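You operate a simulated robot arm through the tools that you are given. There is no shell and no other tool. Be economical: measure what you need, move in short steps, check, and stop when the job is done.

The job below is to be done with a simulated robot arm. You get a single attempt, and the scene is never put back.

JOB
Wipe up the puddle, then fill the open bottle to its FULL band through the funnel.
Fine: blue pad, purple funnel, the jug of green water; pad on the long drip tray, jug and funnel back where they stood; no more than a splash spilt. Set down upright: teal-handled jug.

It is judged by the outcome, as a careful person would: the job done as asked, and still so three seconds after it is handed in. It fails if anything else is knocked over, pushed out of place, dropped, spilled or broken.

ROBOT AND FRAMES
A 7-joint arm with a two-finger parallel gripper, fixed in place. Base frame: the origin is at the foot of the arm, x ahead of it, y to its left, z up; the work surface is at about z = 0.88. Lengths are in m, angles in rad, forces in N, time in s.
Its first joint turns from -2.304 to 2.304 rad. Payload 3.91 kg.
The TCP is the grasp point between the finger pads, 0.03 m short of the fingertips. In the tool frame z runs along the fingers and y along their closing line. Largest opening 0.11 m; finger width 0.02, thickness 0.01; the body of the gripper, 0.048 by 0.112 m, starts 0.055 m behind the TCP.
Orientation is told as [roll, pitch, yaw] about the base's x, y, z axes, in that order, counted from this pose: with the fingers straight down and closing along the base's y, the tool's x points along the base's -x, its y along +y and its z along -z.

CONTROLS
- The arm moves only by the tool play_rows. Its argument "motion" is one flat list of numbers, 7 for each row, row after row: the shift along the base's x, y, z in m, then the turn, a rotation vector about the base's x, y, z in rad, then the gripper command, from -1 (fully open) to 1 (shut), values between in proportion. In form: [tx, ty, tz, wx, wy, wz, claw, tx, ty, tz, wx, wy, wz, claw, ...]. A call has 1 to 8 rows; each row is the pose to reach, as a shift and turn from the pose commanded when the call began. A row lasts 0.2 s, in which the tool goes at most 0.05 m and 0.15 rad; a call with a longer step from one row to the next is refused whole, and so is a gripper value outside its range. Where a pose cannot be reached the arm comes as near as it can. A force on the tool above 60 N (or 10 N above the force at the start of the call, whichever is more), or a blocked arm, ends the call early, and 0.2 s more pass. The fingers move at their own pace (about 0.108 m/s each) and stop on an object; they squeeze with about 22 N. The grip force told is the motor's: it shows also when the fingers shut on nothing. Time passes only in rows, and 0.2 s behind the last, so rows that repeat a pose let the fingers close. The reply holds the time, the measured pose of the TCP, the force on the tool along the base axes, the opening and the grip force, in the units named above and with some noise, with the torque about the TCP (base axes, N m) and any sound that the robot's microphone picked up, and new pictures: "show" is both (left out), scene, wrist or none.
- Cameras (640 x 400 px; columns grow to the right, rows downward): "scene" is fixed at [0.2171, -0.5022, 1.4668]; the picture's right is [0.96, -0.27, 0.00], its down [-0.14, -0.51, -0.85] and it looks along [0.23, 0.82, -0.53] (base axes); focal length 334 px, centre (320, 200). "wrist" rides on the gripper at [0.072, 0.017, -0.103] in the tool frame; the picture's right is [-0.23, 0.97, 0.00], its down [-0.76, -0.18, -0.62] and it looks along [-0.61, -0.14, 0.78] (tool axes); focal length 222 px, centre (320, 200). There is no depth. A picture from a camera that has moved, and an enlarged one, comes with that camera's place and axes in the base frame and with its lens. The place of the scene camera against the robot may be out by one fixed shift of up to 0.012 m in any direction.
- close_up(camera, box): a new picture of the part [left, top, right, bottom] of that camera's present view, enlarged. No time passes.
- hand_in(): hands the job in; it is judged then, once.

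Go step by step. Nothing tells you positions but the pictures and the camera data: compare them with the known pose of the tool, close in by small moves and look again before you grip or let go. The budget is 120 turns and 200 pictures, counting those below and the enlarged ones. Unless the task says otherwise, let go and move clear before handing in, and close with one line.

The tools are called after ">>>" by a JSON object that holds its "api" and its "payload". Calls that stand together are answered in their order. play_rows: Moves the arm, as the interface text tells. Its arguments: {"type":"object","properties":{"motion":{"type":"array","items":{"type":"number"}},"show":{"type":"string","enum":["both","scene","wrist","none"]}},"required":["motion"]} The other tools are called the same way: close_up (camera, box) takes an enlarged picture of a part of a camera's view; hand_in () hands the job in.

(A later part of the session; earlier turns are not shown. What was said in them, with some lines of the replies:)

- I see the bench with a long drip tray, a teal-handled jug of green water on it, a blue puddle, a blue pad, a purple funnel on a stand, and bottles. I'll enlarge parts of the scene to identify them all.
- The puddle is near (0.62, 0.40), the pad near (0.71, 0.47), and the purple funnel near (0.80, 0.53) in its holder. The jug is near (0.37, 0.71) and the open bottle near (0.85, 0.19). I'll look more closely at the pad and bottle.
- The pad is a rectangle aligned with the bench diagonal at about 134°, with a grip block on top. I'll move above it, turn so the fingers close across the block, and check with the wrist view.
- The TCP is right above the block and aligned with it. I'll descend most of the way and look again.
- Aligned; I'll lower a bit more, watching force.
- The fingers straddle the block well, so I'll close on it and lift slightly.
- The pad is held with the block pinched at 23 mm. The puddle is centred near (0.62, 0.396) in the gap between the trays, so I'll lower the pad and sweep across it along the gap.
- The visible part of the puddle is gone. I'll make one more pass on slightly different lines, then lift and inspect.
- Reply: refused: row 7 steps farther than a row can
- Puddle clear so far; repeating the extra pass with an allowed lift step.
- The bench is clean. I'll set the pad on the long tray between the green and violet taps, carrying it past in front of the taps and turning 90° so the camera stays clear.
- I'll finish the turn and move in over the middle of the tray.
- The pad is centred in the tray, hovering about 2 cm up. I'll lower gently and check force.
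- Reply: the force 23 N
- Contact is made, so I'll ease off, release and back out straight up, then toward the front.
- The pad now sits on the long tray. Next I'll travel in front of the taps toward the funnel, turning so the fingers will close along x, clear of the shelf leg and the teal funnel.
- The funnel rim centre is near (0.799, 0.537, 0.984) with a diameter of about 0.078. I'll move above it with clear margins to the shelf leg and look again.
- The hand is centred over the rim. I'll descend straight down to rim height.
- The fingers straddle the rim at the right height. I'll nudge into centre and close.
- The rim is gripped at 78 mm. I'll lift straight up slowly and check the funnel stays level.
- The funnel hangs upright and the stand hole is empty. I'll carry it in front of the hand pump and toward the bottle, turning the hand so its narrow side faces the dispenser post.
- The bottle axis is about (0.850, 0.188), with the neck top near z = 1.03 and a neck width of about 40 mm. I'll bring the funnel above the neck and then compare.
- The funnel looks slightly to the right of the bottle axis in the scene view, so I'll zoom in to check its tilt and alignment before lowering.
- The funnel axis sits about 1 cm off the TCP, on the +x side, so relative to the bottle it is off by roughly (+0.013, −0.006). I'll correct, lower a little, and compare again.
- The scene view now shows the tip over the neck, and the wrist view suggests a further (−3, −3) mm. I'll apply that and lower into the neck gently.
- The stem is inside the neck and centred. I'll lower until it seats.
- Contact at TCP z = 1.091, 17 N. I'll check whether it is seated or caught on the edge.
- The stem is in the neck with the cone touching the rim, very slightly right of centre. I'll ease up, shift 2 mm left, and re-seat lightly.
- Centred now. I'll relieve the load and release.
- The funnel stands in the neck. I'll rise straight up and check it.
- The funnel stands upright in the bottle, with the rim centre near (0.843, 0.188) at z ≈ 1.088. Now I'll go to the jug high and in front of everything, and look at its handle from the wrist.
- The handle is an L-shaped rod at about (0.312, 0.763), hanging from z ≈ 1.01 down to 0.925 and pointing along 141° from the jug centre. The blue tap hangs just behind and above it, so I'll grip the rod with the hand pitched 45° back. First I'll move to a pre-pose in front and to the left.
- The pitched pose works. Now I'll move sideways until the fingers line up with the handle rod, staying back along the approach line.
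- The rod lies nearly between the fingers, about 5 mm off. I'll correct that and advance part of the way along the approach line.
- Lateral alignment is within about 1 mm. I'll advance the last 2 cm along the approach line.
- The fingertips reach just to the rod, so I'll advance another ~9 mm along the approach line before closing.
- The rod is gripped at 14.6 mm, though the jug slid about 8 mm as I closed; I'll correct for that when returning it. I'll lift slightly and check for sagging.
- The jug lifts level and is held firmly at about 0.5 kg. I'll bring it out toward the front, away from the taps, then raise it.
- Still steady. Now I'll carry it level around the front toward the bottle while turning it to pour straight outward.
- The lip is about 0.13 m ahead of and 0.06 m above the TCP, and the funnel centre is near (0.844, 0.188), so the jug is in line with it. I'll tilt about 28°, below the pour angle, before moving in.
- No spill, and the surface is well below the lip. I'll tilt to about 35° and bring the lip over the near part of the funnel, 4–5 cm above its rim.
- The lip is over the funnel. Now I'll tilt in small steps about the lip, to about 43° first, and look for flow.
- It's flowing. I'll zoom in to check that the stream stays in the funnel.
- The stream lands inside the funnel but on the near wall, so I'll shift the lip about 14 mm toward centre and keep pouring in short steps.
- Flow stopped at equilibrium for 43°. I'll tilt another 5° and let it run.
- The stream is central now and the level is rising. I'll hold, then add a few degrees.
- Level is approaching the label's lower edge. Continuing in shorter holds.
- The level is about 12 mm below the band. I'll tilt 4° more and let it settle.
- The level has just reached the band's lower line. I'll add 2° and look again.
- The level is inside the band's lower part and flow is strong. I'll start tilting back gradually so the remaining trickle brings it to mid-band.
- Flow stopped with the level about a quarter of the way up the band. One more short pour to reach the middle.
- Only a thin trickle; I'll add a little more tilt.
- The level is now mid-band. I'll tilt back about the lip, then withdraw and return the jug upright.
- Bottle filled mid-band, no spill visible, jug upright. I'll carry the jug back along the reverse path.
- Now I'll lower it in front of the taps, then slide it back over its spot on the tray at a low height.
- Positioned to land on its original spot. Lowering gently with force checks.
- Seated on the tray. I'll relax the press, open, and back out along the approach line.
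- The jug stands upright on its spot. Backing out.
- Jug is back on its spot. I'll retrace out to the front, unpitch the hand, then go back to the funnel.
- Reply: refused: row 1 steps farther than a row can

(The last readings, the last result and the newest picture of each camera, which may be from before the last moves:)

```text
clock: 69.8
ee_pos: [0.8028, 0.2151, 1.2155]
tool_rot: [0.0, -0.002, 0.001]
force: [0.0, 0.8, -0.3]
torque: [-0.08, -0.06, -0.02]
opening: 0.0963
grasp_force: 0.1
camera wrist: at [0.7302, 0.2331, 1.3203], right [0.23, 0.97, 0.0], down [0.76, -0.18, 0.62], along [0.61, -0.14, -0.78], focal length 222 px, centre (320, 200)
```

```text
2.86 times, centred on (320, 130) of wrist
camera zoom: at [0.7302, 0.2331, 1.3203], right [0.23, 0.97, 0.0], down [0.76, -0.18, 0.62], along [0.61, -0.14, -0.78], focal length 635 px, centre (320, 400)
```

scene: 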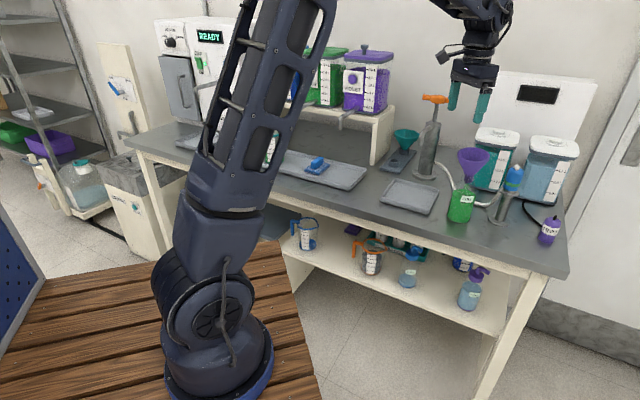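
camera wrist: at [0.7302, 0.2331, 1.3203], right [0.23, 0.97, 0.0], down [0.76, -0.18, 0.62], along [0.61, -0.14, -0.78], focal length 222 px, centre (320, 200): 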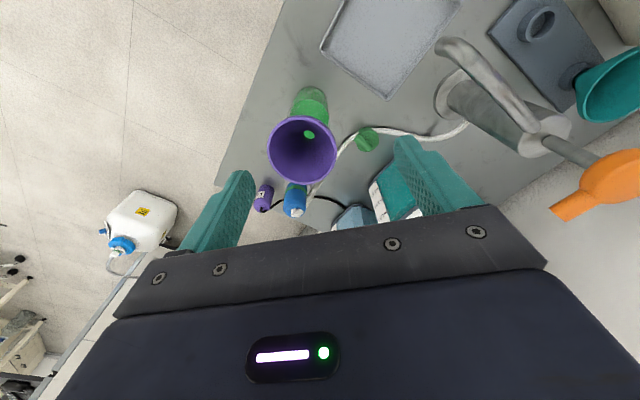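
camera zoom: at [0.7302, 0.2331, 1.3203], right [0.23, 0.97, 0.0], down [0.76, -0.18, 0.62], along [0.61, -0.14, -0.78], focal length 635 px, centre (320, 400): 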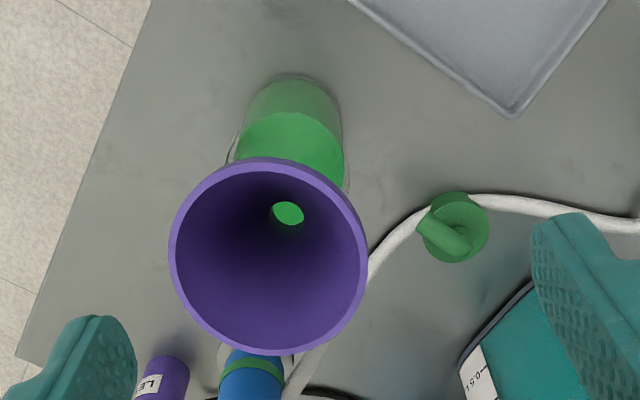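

The funnel is where I left it, rim centre about (0.841, 0.188, 1.087). I'll move above and descend over the rim with the fingers open.

>>> {"api": "play_rows", "payload": {"motion": [0.02, -0.014, 0, 0, 0, 0, -0.8, 0.039, -0.027, 0, 0, 0, 0, -0.8, 0.039, -0.027, -0.03, 0, 0, 0, -0.8, 0.039, -0.027, -0.06, 0, 0, 0, -0.8], "show": "wrist"}}

>>> {"api": "close_up", "payload": {"camera": "scene", "box": [440, 80, 510, 190]}}

```text
clock: 70.8
ee_pos: [0.8391, 0.183, 1.158]
tool_rot: [0.001, -0.002, 0.0]
force: [-0.4, 0.2, 0.8]
torque: [-0.04, -0.02, -0.04]
opening: 0.0993
grasp_force: 0.1
camera wrist: at [0.7677, 0.2019, 1.261], right [0.23, 0.97, 0.0], down [0.76, -0.18, 0.62], along [0.61, -0.14, -0.78], focal length 222 px, centre (320, 200)
```

wrist: 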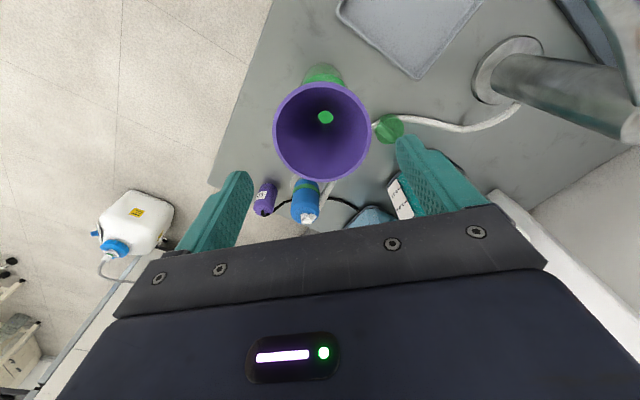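

```text
3.64 times, centred on (475, 135) of scene
camera zoom: at [0.2171, -0.5022, 1.4668], right [0.96, -0.27, 0.0], down [-0.14, -0.51, -0.85], along [0.23, 0.82, -0.53], focal length 1216 px, centre (-244, 436)
```

zoom: 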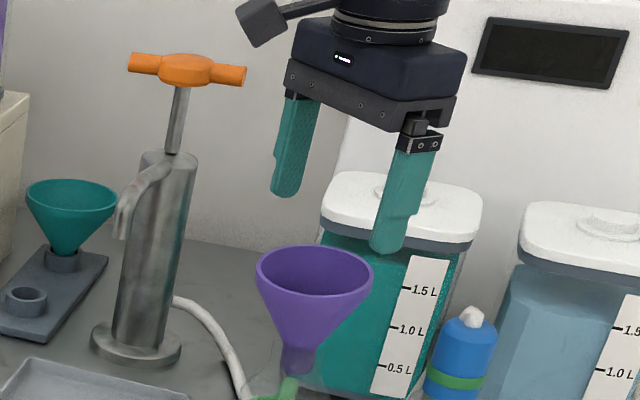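

>>> {"api": "play_rows", "payload": {"motion": [0.001, 0.003, -0.025, 0, 0, 0, -0.8, 0.001, 0.003, -0.05, 0, 0, 0, -0.8, 0.001, 0.003, -0.07, 0, 0, 0, -0.8], "show": "wrist"}}

>>> {"api": "close_up", "payload": {"camera": "scene", "box": [440, 110, 510, 220]}}

```text
clock: 71.6
ee_pos: [0.8414, 0.1866, 1.0895]
tool_rot: [0.0, -0.003, -0.001]
force: [-0.3, 0.8, 1.4]
torque: [-0.02, 0.01, 0.01]
opening: 0.099
grasp_force: 0.1
camera wrist: at [0.7694, 0.2052, 1.1925], right [0.23, 0.97, 0.0], down [0.76, -0.18, 0.62], along [0.61, -0.14, -0.78], focal length 222 px, centre (320, 200)
```

wrist: 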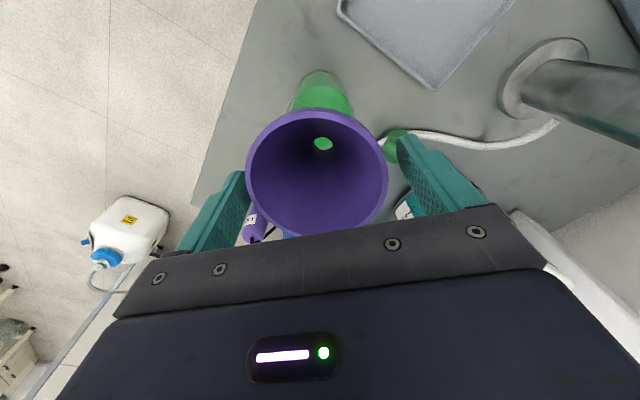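

```text
3.64 times, centred on (475, 165) of scene
camera zoom: at [0.2171, -0.5022, 1.4668], right [0.96, -0.27, 0.0], down [-0.14, -0.51, -0.85], along [0.23, 0.82, -0.53], focal length 1216 px, centre (-244, 327)
```

zoom: 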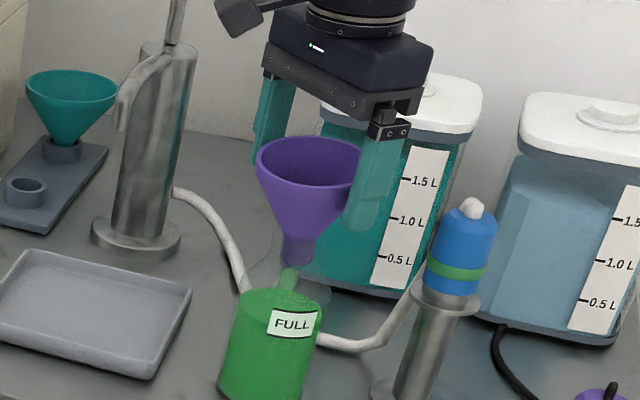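

Centred. Closing on the rim.

>>> {"api": "play_rows", "payload": {"motion": [0, 0.001, 0, 0, 0, 0, -0.5, 0, 0.001, 0, 0, 0, 0, 0, 0, 0.001, 0, 0, 0, 0, 0.8, 0, 0.001, 0, 0, 0, 0, 0.8], "show": "wrist"}}

>>> {"api": "close_up", "payload": {"camera": "scene", "box": [440, 110, 510, 220]}}

```text
clock: 72.6
ee_pos: [0.8413, 0.1877, 1.0892]
tool_rot: [0.0, -0.002, 0.001]
force: [-0.6, -0.4, 2.3]
torque: [-0.04, 0.0, -0.03]
opening: 0.0751
grasp_force: 22.7
camera wrist: at [0.7693, 0.206, 1.1921], right [0.23, 0.97, 0.0], down [0.76, -0.18, 0.62], along [0.61, -0.14, -0.78], focal length 222 px, centre (320, 200)
```

wrist: 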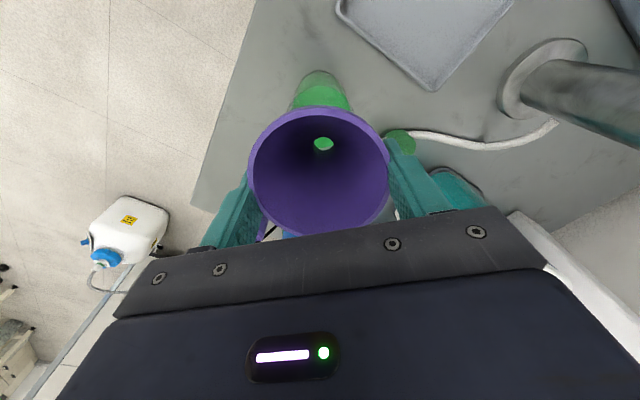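

```text
3.64 times, centred on (475, 165) of scene
camera zoom: at [0.2171, -0.5022, 1.4668], right [0.96, -0.27, 0.0], down [-0.14, -0.51, -0.85], along [0.23, 0.82, -0.53], focal length 1216 px, centre (-244, 327)
```

zoom: 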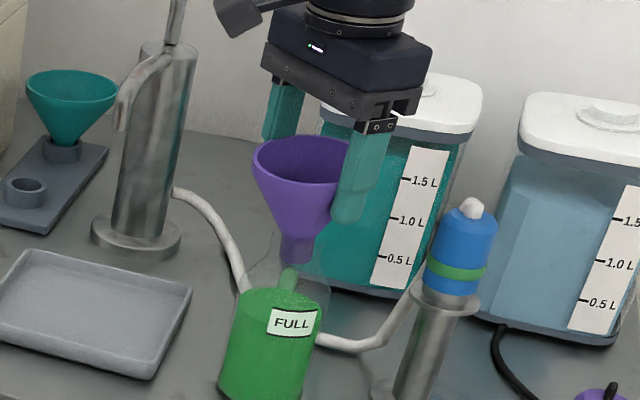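

Gripped. Lifting straight up out of the neck.

>>> {"api": "play_rows", "payload": {"motion": [0, 0, 0.012, 0, 0, 0, 0.9, 0, 0, 0.03, 0, 0, 0, 0.9, 0, 0, 0.055, 0, 0, 0, 0.9, 0, 0, 0.08, 0, 0, 0, 0.9], "show": "wrist"}}

>>> {"api": "close_up", "payload": {"camera": "scene", "box": [440, 90, 510, 220]}}

```text
clock: 73.6
ee_pos: [0.8439, 0.1889, 1.1659]
tool_rot: [-0.002, -0.002, 0.001]
force: [0.8, 0.3, -0.3]
torque: [-0.01, 0.01, -0.03]
opening: 0.0752
grasp_force: 21.6
camera wrist: at [0.7721, 0.207, 1.2705], right [0.23, 0.97, 0.0], down [0.76, -0.18, 0.62], along [0.61, -0.14, -0.78], focal length 222 px, centre (320, 200)
```

wrist: 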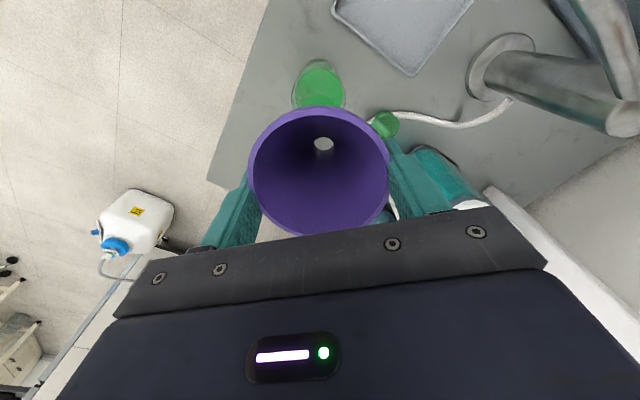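

```text
3.08 times, centred on (475, 155) of scene
camera zoom: at [0.2171, -0.5022, 1.4668], right [0.96, -0.27, 0.0], down [-0.14, -0.51, -0.85], along [0.23, 0.82, -0.53], focal length 1029 px, centre (-157, 338)
```

zoom: 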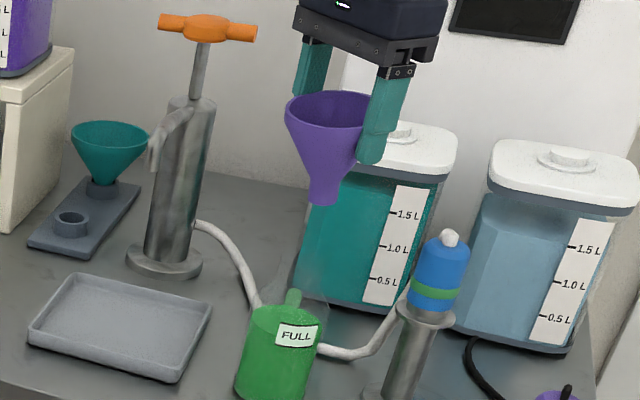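

The funnel is free and upright. Carrying it back in front of the pump, turning back to the original hand angle.

>>> {"api": "play_rows", "payload": {"motion": [-0.0293, 0.0275, 0, 0, 0, 0.13, 0.9, -0.0585, 0.055, 0, 0, 0, 0.26, 0.9, -0.0878, 0.0825, 0, 0, 0, 0.39, 0.9, -0.117, 0.11, 0, 0, 0, 0.52, 0.9, -0.144, 0.138, 0, 0, 0, 0.64, 0.9, -0.172, 0.167, 0, 0, 0, 0.76, 0.9, -0.2, 0.196, 0, 0, 0, 0.88, 0.9, -0.2, 0.196, 0, 0, 0, 1.0, 0.9], "show": "scene"}}

>>> {"api": "close_up", "payload": {"camera": "scene", "box": [340, 80, 500, 230]}}

```text
clock: 75.4
ee_pos: [0.6418, 0.3826, 1.1651]
tool_rot: [0.001, -0.004, 1.002]
force: [0.1, -0.2, -1.1]
torque: [0.01, 0.0, -0.04]
opening: 0.0754
grasp_force: 21.9
```

scene: 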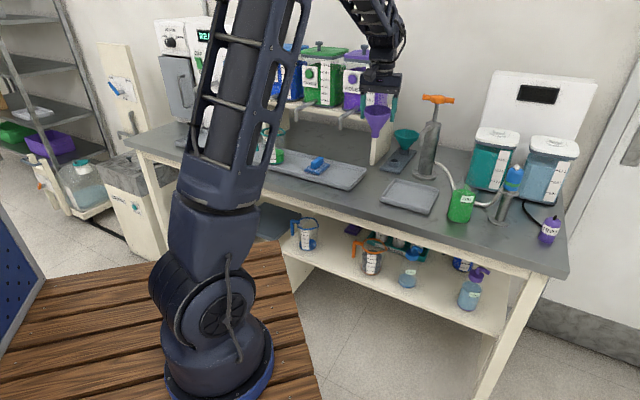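

```text
2.67 times, centred on (420, 155) of scene
camera zoom: at [0.2171, -0.5022, 1.4668], right [0.96, -0.27, 0.0], down [-0.14, -0.51, -0.85], along [0.23, 0.82, -0.53], focal length 892 px, centre (53, 320)
```

zoom: 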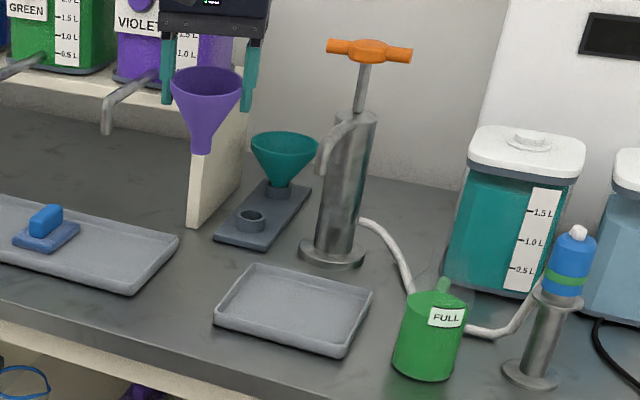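

Bench is clean. Now back over the stand hole.

>>> {"api": "play_rows", "payload": {"motion": [0.027, 0.0267, 0, 0, 0, 0.087, 0.9, 0.054, 0.0533, 0, 0, 0, 0.173, 0.9, 0.081, 0.08, -0.005, 0, 0, 0.26, 0.9, 0.108, 0.1067, -0.015, 0, 0, 0.347, 0.9, 0.135, 0.1333, -0.03, 0, 0, 0.433, 0.9, 0.162, 0.16, -0.045, 0, 0, 0.52, 0.9]}}

>>> {"api": "close_up", "payload": {"camera": "scene", "box": [360, 80, 440, 190]}}

>>> {"api": "close_up", "payload": {"camera": "wrist", "box": [240, 60, 400, 250]}}

```text
clock: 76.8
ee_pos: [0.8037, 0.5437, 1.1226]
tool_rot: [0.002, -0.003, 1.521]
force: [0.2, -0.9, 0.3]
torque: [0.02, 0.01, 0.01]
opening: 0.0747
grasp_force: 22.0
camera wrist: at [0.7846, 0.4737, 1.2265], right [-0.96, 0.28, 0.0], down [0.21, 0.75, 0.62], along [0.17, 0.6, -0.78], focal length 222 px, centre (320, 200)
```

scene: 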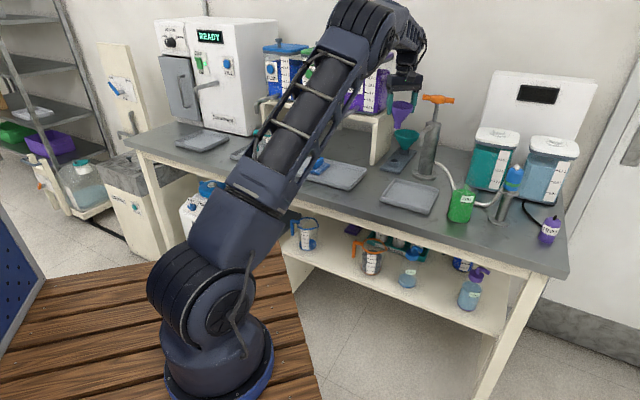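
wrist: 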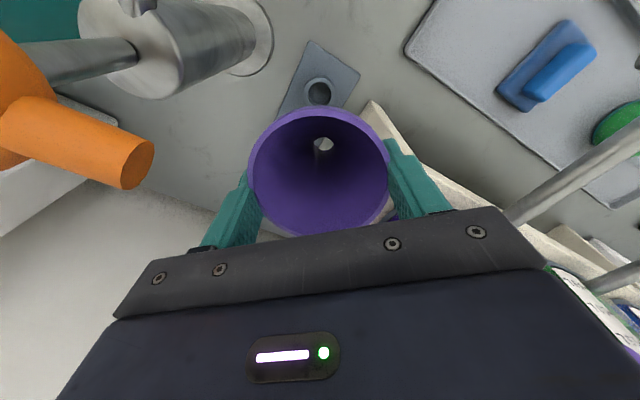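

```text
3.64 times, centred on (400, 135) of scene
camera zoom: at [0.2171, -0.5022, 1.4668], right [0.96, -0.27, 0.0], down [-0.14, -0.51, -0.85], along [0.23, 0.82, -0.53], focal length 1216 px, centre (29, 436)
```

zoom: 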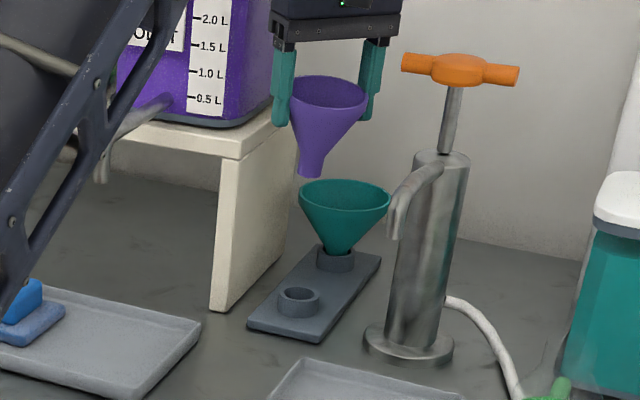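

```text
2.11 times, centred on (320, 155) of wrist
camera zoom: at [0.7846, 0.4737, 1.2265], right [-0.96, 0.28, 0.0], down [0.21, 0.75, 0.62], along [0.17, 0.6, -0.78], focal length 468 px, centre (320, 295)
```

zoom: 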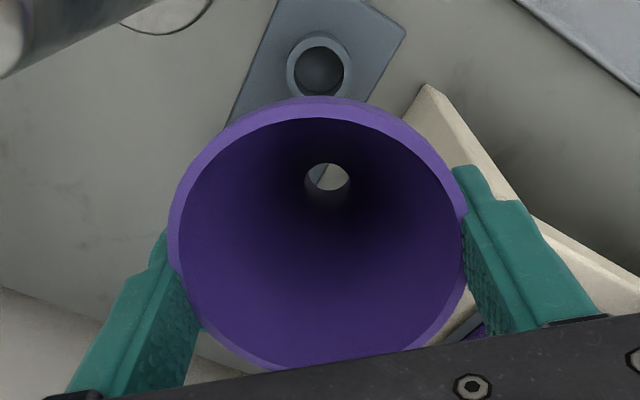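

The funnel axis lines up with the stand hole to within about 2 mm. Lowering to just above the collar and rechecking.

>>> {"api": "play_rows", "payload": {"motion": [0, 0, -0.035, 0, 0, 0, 0.9, 0, 0, -0.065, 0, 0, 0, 0.9, 0, 0, -0.09, 0, 0, 0, 0.9], "show": "none"}}

>>> {"api": "close_up", "payload": {"camera": "scene", "box": [360, 110, 430, 190]}}

>>> {"api": "close_up", "payload": {"camera": "wrist", "box": [240, 60, 400, 250]}}

```text
clock: 77.6
ee_pos: [0.8048, 0.5434, 1.0317]
tool_rot: [0.001, -0.002, 1.519]
force: [-0.4, 0.1, -0.3]
torque: [-0.01, 0.03, 0.03]
opening: 0.0746
grasp_force: 21.9
```

```text
5.00 times, centred on (395, 150) of scene
camera zoom: at [0.2171, -0.5022, 1.4668], right [0.96, -0.27, 0.0], down [-0.14, -0.51, -0.85], along [0.23, 0.82, -0.53], focal length 1672 px, centre (-55, 450)
```

zoom: 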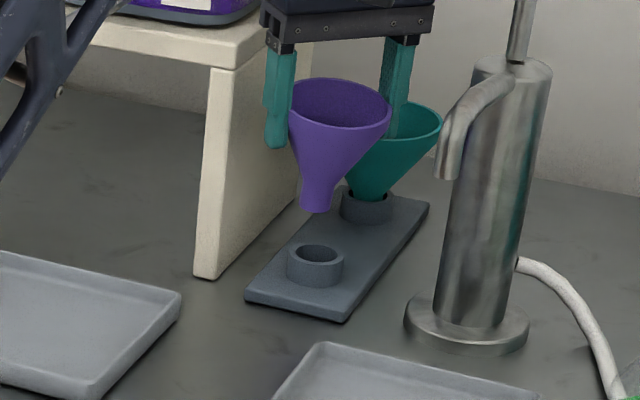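

```text
2.11 times, centred on (320, 155) of wrist
camera zoom: at [0.7838, 0.4732, 1.135], right [-0.96, 0.28, 0.0], down [0.22, 0.75, 0.62], along [0.17, 0.6, -0.78], focal length 468 px, centre (320, 295)
```

zoom: 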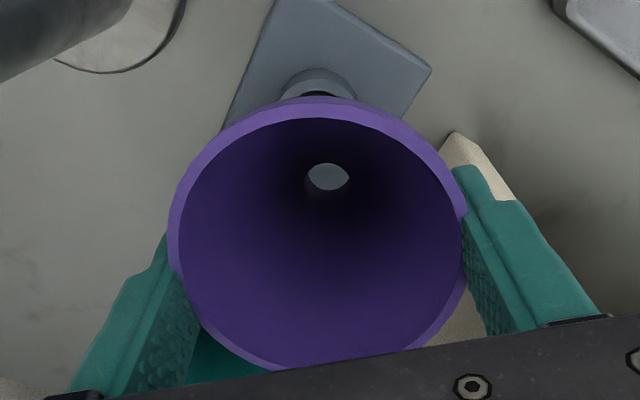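

The funnel hangs tilted by about 6° with the tip to the left. I'll roll the hand slightly to straighten it, keeping the tip over the hole.

>>> {"api": "play_rows", "payload": {"motion": [-0.003, 0, 0, 0, -0.045, 0, 0.9, -0.006, 0, 0, 0, -0.09, 0, 0.9, -0.006, 0, 0, 0, -0.09, 0, 0.9], "show": "none"}}

>>> {"api": "close_up", "payload": {"camera": "scene", "box": [360, 110, 430, 190]}}

>>> {"api": "close_up", "payload": {"camera": "wrist", "box": [270, 60, 370, 160]}}

```text
clock: 78.4
ee_pos: [0.7969, 0.5441, 1.0324]
tool_rot: [-0.091, -0.005, 1.52]
force: [-0.1, 0.0, 0.2]
torque: [-0.03, 0.01, 0.0]
opening: 0.0743
grasp_force: 22.0
```

```text
5.00 times, centred on (395, 150) of scene
camera zoom: at [0.2171, -0.5022, 1.4668], right [0.96, -0.27, 0.0], down [-0.14, -0.51, -0.85], along [0.23, 0.82, -0.53], focal length 1672 px, centre (-55, 450)
```

zoom: 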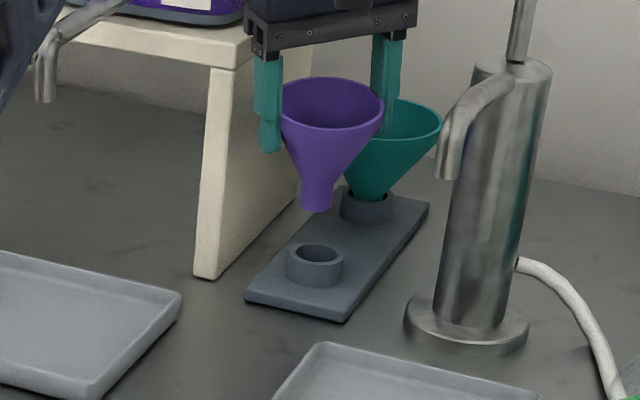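

```text
4.00 times, centred on (320, 110) of wrist
camera zoom: at [0.7681, 0.4735, 1.1333], right [-0.96, 0.28, -0.09], down [0.16, 0.75, 0.64], along [0.24, 0.6, -0.76], focal length 888 px, centre (320, 560)
```

zoom: 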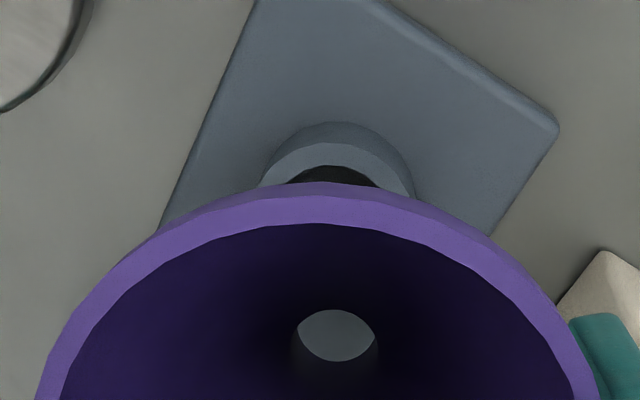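

Now it hangs vertical. Shifting 2 mm and lowering slowly with force watch.

>>> {"api": "play_rows", "payload": {"motion": [0.0015, 0.002, -0.01, 0, 0, 0, 0.9, 0.0015, 0.002, -0.02, 0, 0, 0, 0.9, 0.0015, 0.002, -0.026, 0, 0, 0, 0.9], "show": "none"}}

>>> {"api": "close_up", "payload": {"camera": "scene", "box": [370, 120, 420, 180]}}

>>> {"api": "close_up", "payload": {"camera": "wrist", "box": [270, 80, 370, 180]}}

```text
clock: 79.2
ee_pos: [0.7988, 0.5461, 1.0064]
tool_rot: [-0.092, -0.004, 1.519]
force: [0.4, 0.0, -0.8]
torque: [-0.01, 0.03, 0.01]
opening: 0.0743
grasp_force: 21.9
```

```text
6.67 times, centred on (395, 150) of scene
camera zoom: at [0.2171, -0.5022, 1.4668], right [0.96, -0.27, 0.0], down [-0.14, -0.51, -0.85], along [0.23, 0.82, -0.53], focal length 2230 px, centre (-180, 533)
```

zoom: 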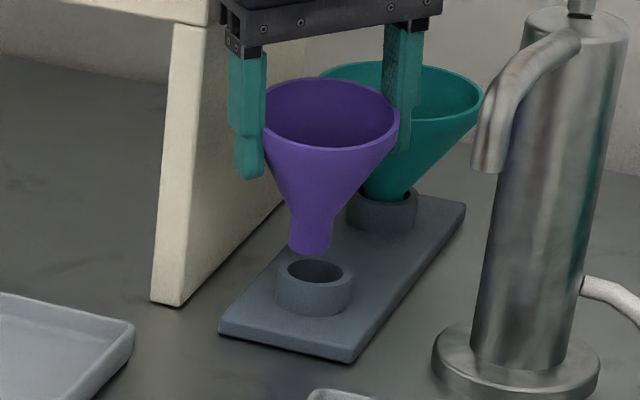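

```text
4.00 times, centred on (320, 130) of wrist
camera zoom: at [0.7697, 0.4759, 1.108], right [-0.96, 0.28, -0.09], down [0.16, 0.75, 0.64], along [0.24, 0.6, -0.76], focal length 888 px, centre (320, 480)
```

zoom: 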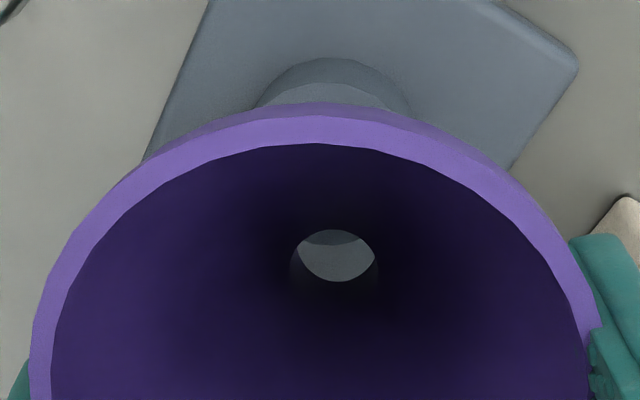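

The tip is about 4 mm left of the hole; correcting and lowering slightly.

>>> {"api": "play_rows", "payload": {"motion": [0.0045, 0, 0, 0, 0, 0, 0.9, 0.0045, 0, -0.008, 0, 0, 0, 0.9], "show": "none"}}

>>> {"api": "close_up", "payload": {"camera": "scene", "box": [375, 135, 415, 175]}}

>>> {"api": "close_up", "payload": {"camera": "wrist", "box": [290, 110, 350, 170]}}

```text
clock: 79.8
ee_pos: [0.8036, 0.546, 0.9985]
tool_rot: [-0.089, -0.007, 1.52]
force: [-0.7, 0.2, -0.5]
torque: [0.02, -0.03, 0.0]
opening: 0.0745
grasp_force: 21.8
```

```text
10.00 times, centred on (395, 155) of scene
camera zoom: at [0.2171, -0.5022, 1.4668], right [0.96, -0.27, 0.0], down [-0.14, -0.51, -0.85], along [0.23, 0.82, -0.53], focal length 3345 px, centre (-430, 650)
```

zoom: 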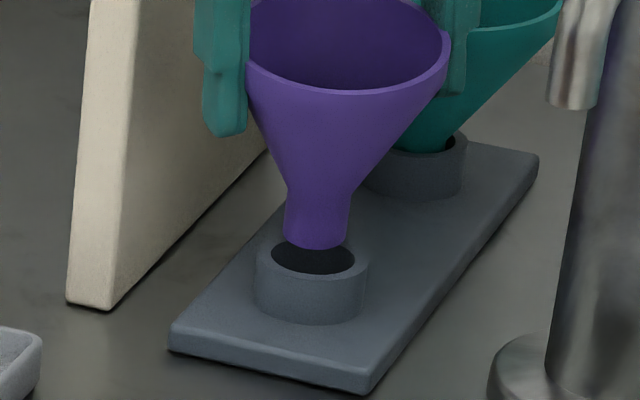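

```text
6.67 times, centred on (320, 140) of wrist
camera zoom: at [0.7749, 0.4756, 1.1005], right [-0.96, 0.28, -0.09], down [0.16, 0.75, 0.64], along [0.24, 0.6, -0.76], focal length 1481 px, centre (320, 600)
```

zoom: 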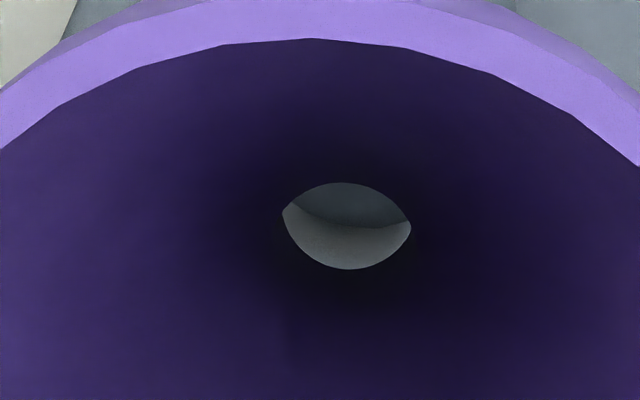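

Looking through the throat I can see into the hole. A final 2–3 mm shift in y, then a gentle descent.

>>> {"api": "play_rows", "payload": {"motion": [-0.0005, 0.0025, 0, 0, 0, 0, 0.9, -0.0005, 0.0025, -0.006, 0, 0, 0, 0.9], "show": "none"}}

>>> {"api": "close_up", "payload": {"camera": "scene", "box": [375, 135, 415, 175]}}

```text
clock: 80.4
ee_pos: [0.8055, 0.5482, 0.9934]
tool_rot: [-0.091, -0.006, 1.52]
force: [-0.1, -0.9, 2.9]
torque: [-0.08, 0.03, 0.01]
opening: 0.0744
grasp_force: 21.5
```

```text
10.00 times, centred on (395, 155) of scene
camera zoom: at [0.2171, -0.5022, 1.4668], right [0.96, -0.27, 0.0], down [-0.14, -0.51, -0.85], along [0.23, 0.82, -0.53], focal length 3345 px, centre (-430, 650)
```

zoom: 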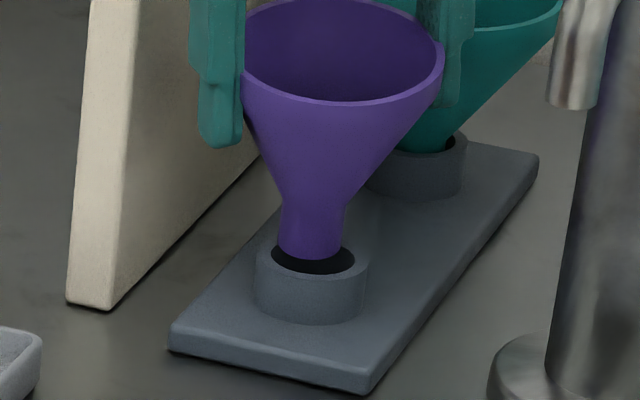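

Slight contact; the picture shows the tip sitting about 6 mm too far back. I'll lift a touch, shift (−2, −5.5) mm and try again.

>>> {"api": "play_rows", "payload": {"motion": [0, 0, 0.004, 0, 0, 0, 0.9, -0.002, -0.0055, 0.004, 0, 0, 0, 0.9, -0.002, -0.0055, -0.003, 0, 0, 0, 0.9], "show": "none"}}

>>> {"api": "close_up", "payload": {"camera": "scene", "box": [375, 135, 415, 175]}}

```text
clock: 81.2
ee_pos: [0.8027, 0.5422, 0.9924]
tool_rot: [-0.091, -0.008, 1.52]
force: [1.3, -1.6, 16.9]
torque: [0.19, -0.1, -0.04]
opening: 0.0741
grasp_force: 22.1
```

```text
10.00 times, centred on (395, 155) of scene
camera zoom: at [0.2171, -0.5022, 1.4668], right [0.96, -0.27, 0.0], down [-0.14, -0.51, -0.85], along [0.23, 0.82, -0.53], focal length 3345 px, centre (-430, 650)
```

zoom: 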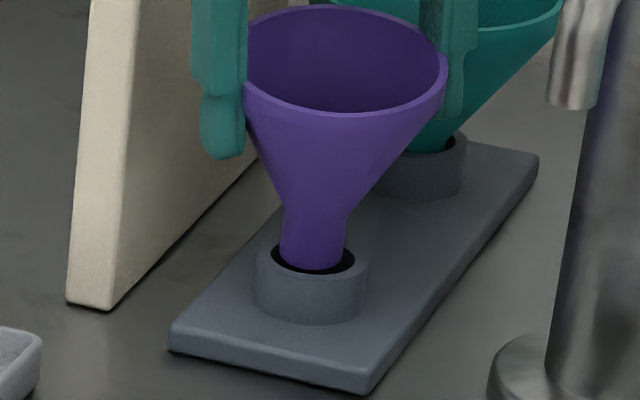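

>>> {"api": "play_rows", "payload": {"motion": [0, 0, 0.003, 0, 0, 0, 0.9, 0, -0.004, 0.003, 0, 0, 0, 0.9, 0, -0.004, 0, 0, 0, 0, 0.9], "show": "none"}}

>>> {"api": "close_up", "payload": {"camera": "scene", "box": [375, 135, 415, 175]}}

>>> {"api": "close_up", "payload": {"camera": "wrist", "box": [280, 100, 360, 180]}}

```text
clock: 82.0
ee_pos: [0.8012, 0.5382, 0.9905]
tool_rot: [-0.09, -0.006, 1.521]
force: [1.4, 0.1, -1.5]
torque: [-0.01, 0.0, 0.03]
opening: 0.0736
grasp_force: 22.0
```

```text
10.00 times, centred on (395, 155) of scene
camera zoom: at [0.2171, -0.5022, 1.4668], right [0.96, -0.27, 0.0], down [-0.14, -0.51, -0.85], along [0.23, 0.82, -0.53], focal length 3345 px, centre (-430, 650)
```

zoom: 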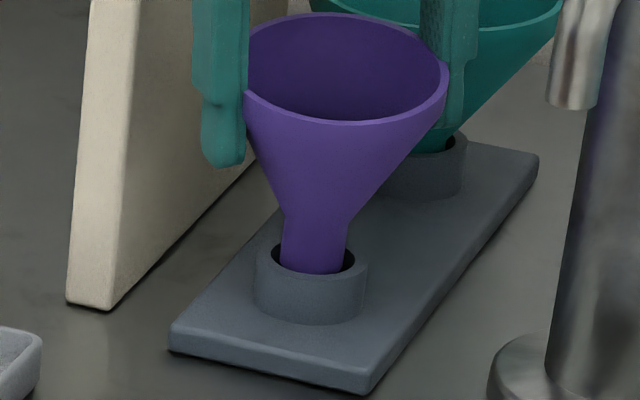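

```text
5.00 times, centred on (320, 140) of wrist
camera zoom: at [0.772, 0.469, 1.0912], right [-0.96, 0.28, -0.09], down [0.16, 0.75, 0.64], along [0.24, 0.6, -0.76], focal length 1111 px, centre (320, 500)
```

zoom: 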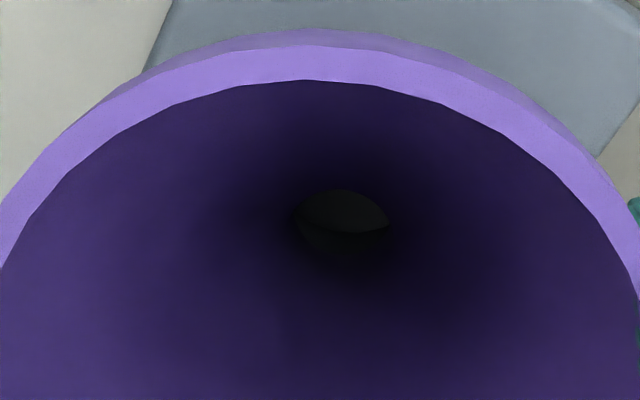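

Free of contact and dark inside the hole: the stem is in. Lowering until it seats.

>>> {"api": "play_rows", "payload": {"motion": [0, 0, -0.004, 0, 0, 0, 0.9, 0, 0, -0.008, 0, 0, 0, 0.9], "show": "none"}}

>>> {"api": "close_up", "payload": {"camera": "scene", "box": [375, 135, 415, 175]}}

```text
clock: 82.6
ee_pos: [0.8026, 0.5389, 0.9826]
tool_rot: [-0.09, -0.006, 1.521]
force: [0.1, -0.2, -0.3]
torque: [0.01, 0.06, -0.03]
opening: 0.0737
grasp_force: 22.2
```

```text
10.00 times, centred on (395, 155) of scene
camera zoom: at [0.2171, -0.5022, 1.4668], right [0.96, -0.27, 0.0], down [-0.14, -0.51, -0.85], along [0.23, 0.82, -0.53], focal length 3345 px, centre (-430, 650)
```

zoom: 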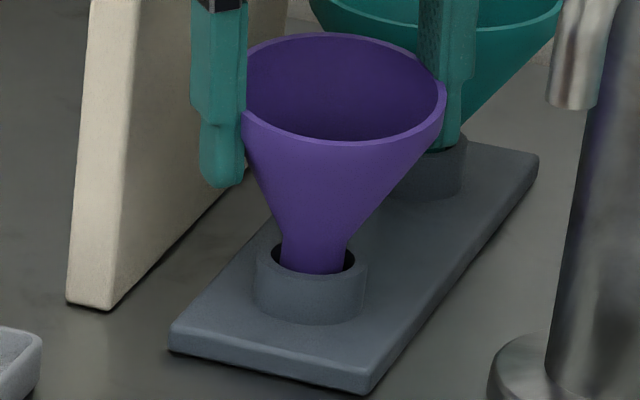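

>>> {"api": "play_rows", "payload": {"motion": [0, 0, -0.004, 0, 0, 0, 0.9, 0, 0, -0.007, 0, 0, 0, 0.9], "show": "none"}}

>>> {"api": "close_up", "payload": {"camera": "scene", "box": [375, 135, 415, 175]}}

```text
clock: 83.2
ee_pos: [0.8032, 0.5397, 0.9756]
tool_rot: [-0.09, -0.005, 1.52]
force: [-1.0, -0.7, 4.5]
torque: [-0.02, -0.01, 0.02]
opening: 0.0738
grasp_force: 21.8
```

```text
10.00 times, centred on (395, 155) of scene
camera zoom: at [0.2171, -0.5022, 1.4668], right [0.96, -0.27, 0.0], down [-0.14, -0.51, -0.85], along [0.23, 0.82, -0.53], focal length 3345 px, centre (-430, 650)
```

zoom: 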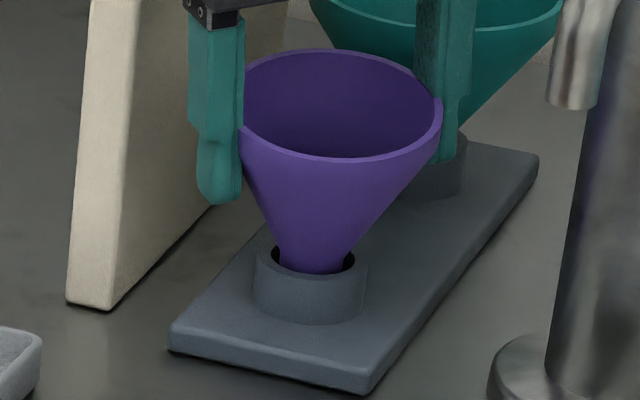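

It is seated, with light contact and the rim at its original height. Releasing.

>>> {"api": "play_rows", "payload": {"motion": [0, 0, 0.0005, 0, 0, 0, 0.3, 0, 0, 0.0005, 0, 0, 0, -0.2, 0, 0, 0.0005, 0, 0, 0, -0.6, 0, 0, 0.0005, 0, 0, 0, -0.75], "show": "wrist"}}

>>> {"api": "close_up", "payload": {"camera": "scene", "box": [365, 110, 425, 180]}}

```text
clock: 84.2
ee_pos: [0.8009, 0.5391, 0.974]
tool_rot: [-0.088, -0.005, 1.52]
force: [-1.2, -0.1, -0.5]
torque: [0.04, -0.03, -0.01]
opening: 0.0961
grasp_force: 0.0
camera wrist: at [0.7716, 0.4685, 1.0762], right [-0.96, 0.28, -0.09], down [0.16, 0.75, 0.64], along [0.24, 0.6, -0.76], focal length 222 px, centre (320, 200)
```

wrist: 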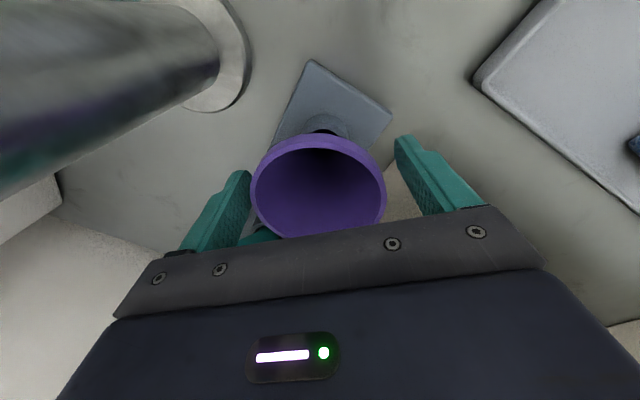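

```text
5.71 times, centred on (395, 145) of scene
camera zoom: at [0.2171, -0.5022, 1.4668], right [0.96, -0.27, 0.0], down [-0.14, -0.51, -0.85], along [0.23, 0.82, -0.53], focal length 1911 px, centre (-109, 514)
```

zoom: 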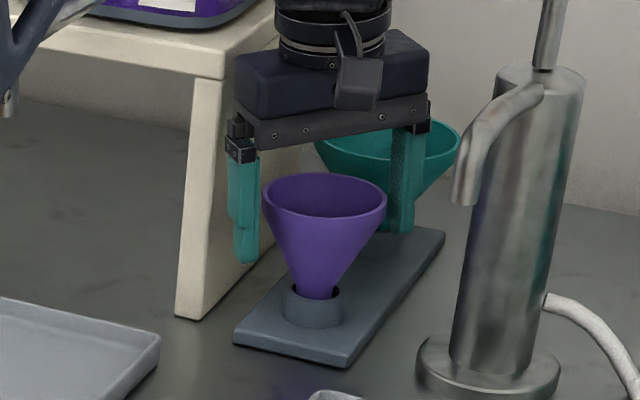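

Funnel is back in its stand. Raising straight up, then withdrawing to the front.

>>> {"api": "play_rows", "payload": {"motion": [0.0, 0, 0.02, 0, 0, 0, -0.75, 0.0, 0, 0.05, 0, 0, 0, -0.75, 0.0, 0, 0.09, 0, 0.04, 0, -0.75, 0, 0, 0.13, 0, 0.09, 0, -0.75, -0.03, -0.03, 0.15, 0, 0.09, 0, -0.75, -0.06, -0.06, 0.16, 0, 0.09, 0, -0.75, -0.09, -0.09, 0.17, 0, 0.09, 0, -0.75, -0.12, -0.12, 0.18, 0, 0.09, 0, -0.75]}}

>>> {"api": "close_up", "payload": {"camera": "scene", "box": [360, 120, 430, 190]}}

>>> {"api": "close_up", "payload": {"camera": "scene", "box": [430, 140, 520, 230]}}

>>> {"api": "close_up", "payload": {"camera": "scene", "box": [230, 110, 390, 210]}}

```text
clock: 86.0
ee_pos: [0.6844, 0.4186, 1.153]
tool_rot: [0.002, 0.0, 1.52]
force: [0.4, 0.2, -1.0]
torque: [-0.01, 0.03, 0.01]
opening: 0.0962
grasp_force: 0.0
camera wrist: at [0.6633, 0.3476, 1.2565], right [-0.96, 0.28, 0.0], down [0.22, 0.75, 0.62], along [0.17, 0.6, -0.78], focal length 222 px, centre (320, 200)
```

scene: 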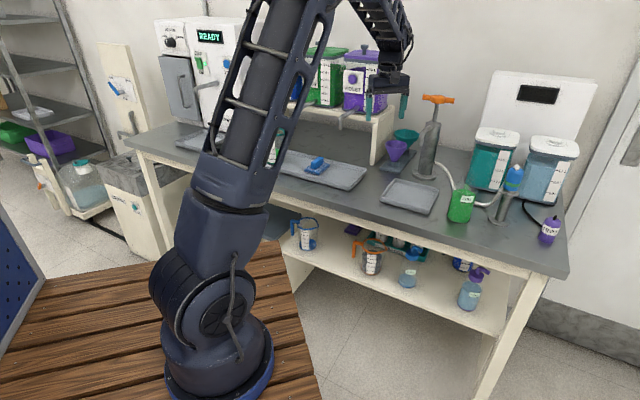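
wrist: 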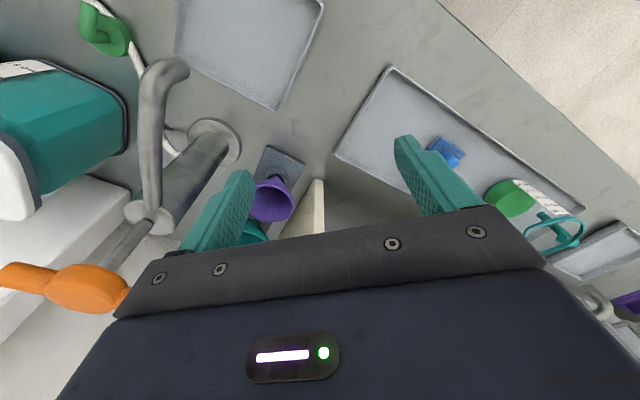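

```text
5.71 times, centred on (395, 155) of scene
camera zoom: at [0.2171, -0.5022, 1.4668], right [0.96, -0.27, 0.0], down [-0.14, -0.51, -0.85], along [0.23, 0.82, -0.53], focal length 1911 px, centre (-109, 457)
```

zoom: 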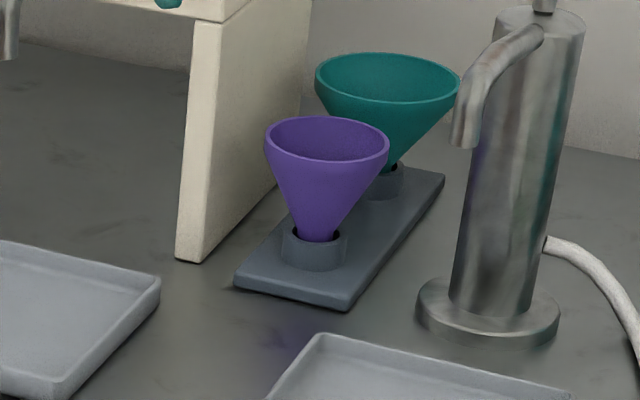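

```text
4.44 times, centred on (475, 185) of scene
camera zoom: at [0.2171, -0.5022, 1.4668], right [0.96, -0.27, 0.0], down [-0.14, -0.51, -0.85], along [0.23, 0.82, -0.53], focal length 1487 px, centre (-369, 267)
```

zoom: 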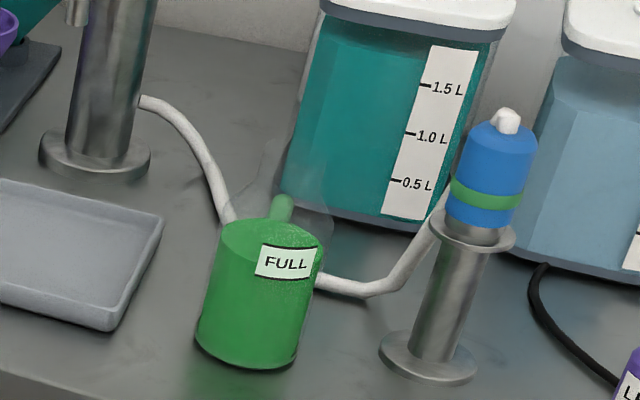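

```text
4.00 times, centred on (310, 160) of scene
camera zoom: at [0.2171, -0.5022, 1.4668], right [0.96, -0.27, 0.0], down [-0.14, -0.51, -0.85], along [0.23, 0.82, -0.53], focal length 1338 px, centre (360, 360)
```

zoom: 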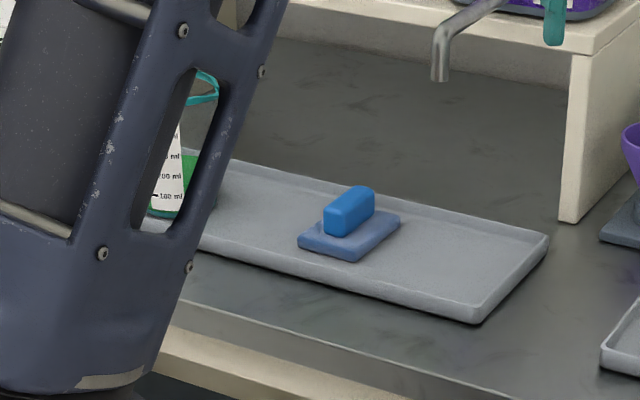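

Everything is in place: the puddle is gone, the pad is on the long tray, and the jug stands upright on its spot. The funnel is back in its stand, the bottle is level with its FULL band, and the hand is clear. Handing in now.

>>> {"api": "hand_in", "payload": {}}

```text
The job is handed in.
```

I wiped up the puddle, filled the open bottle to the middle of its FULL band with no visible spill, left the pad on the long drip tray, put the purple funnel back in its stand, and set the teal-handled jug upright on its spot, turned about 5° from before.
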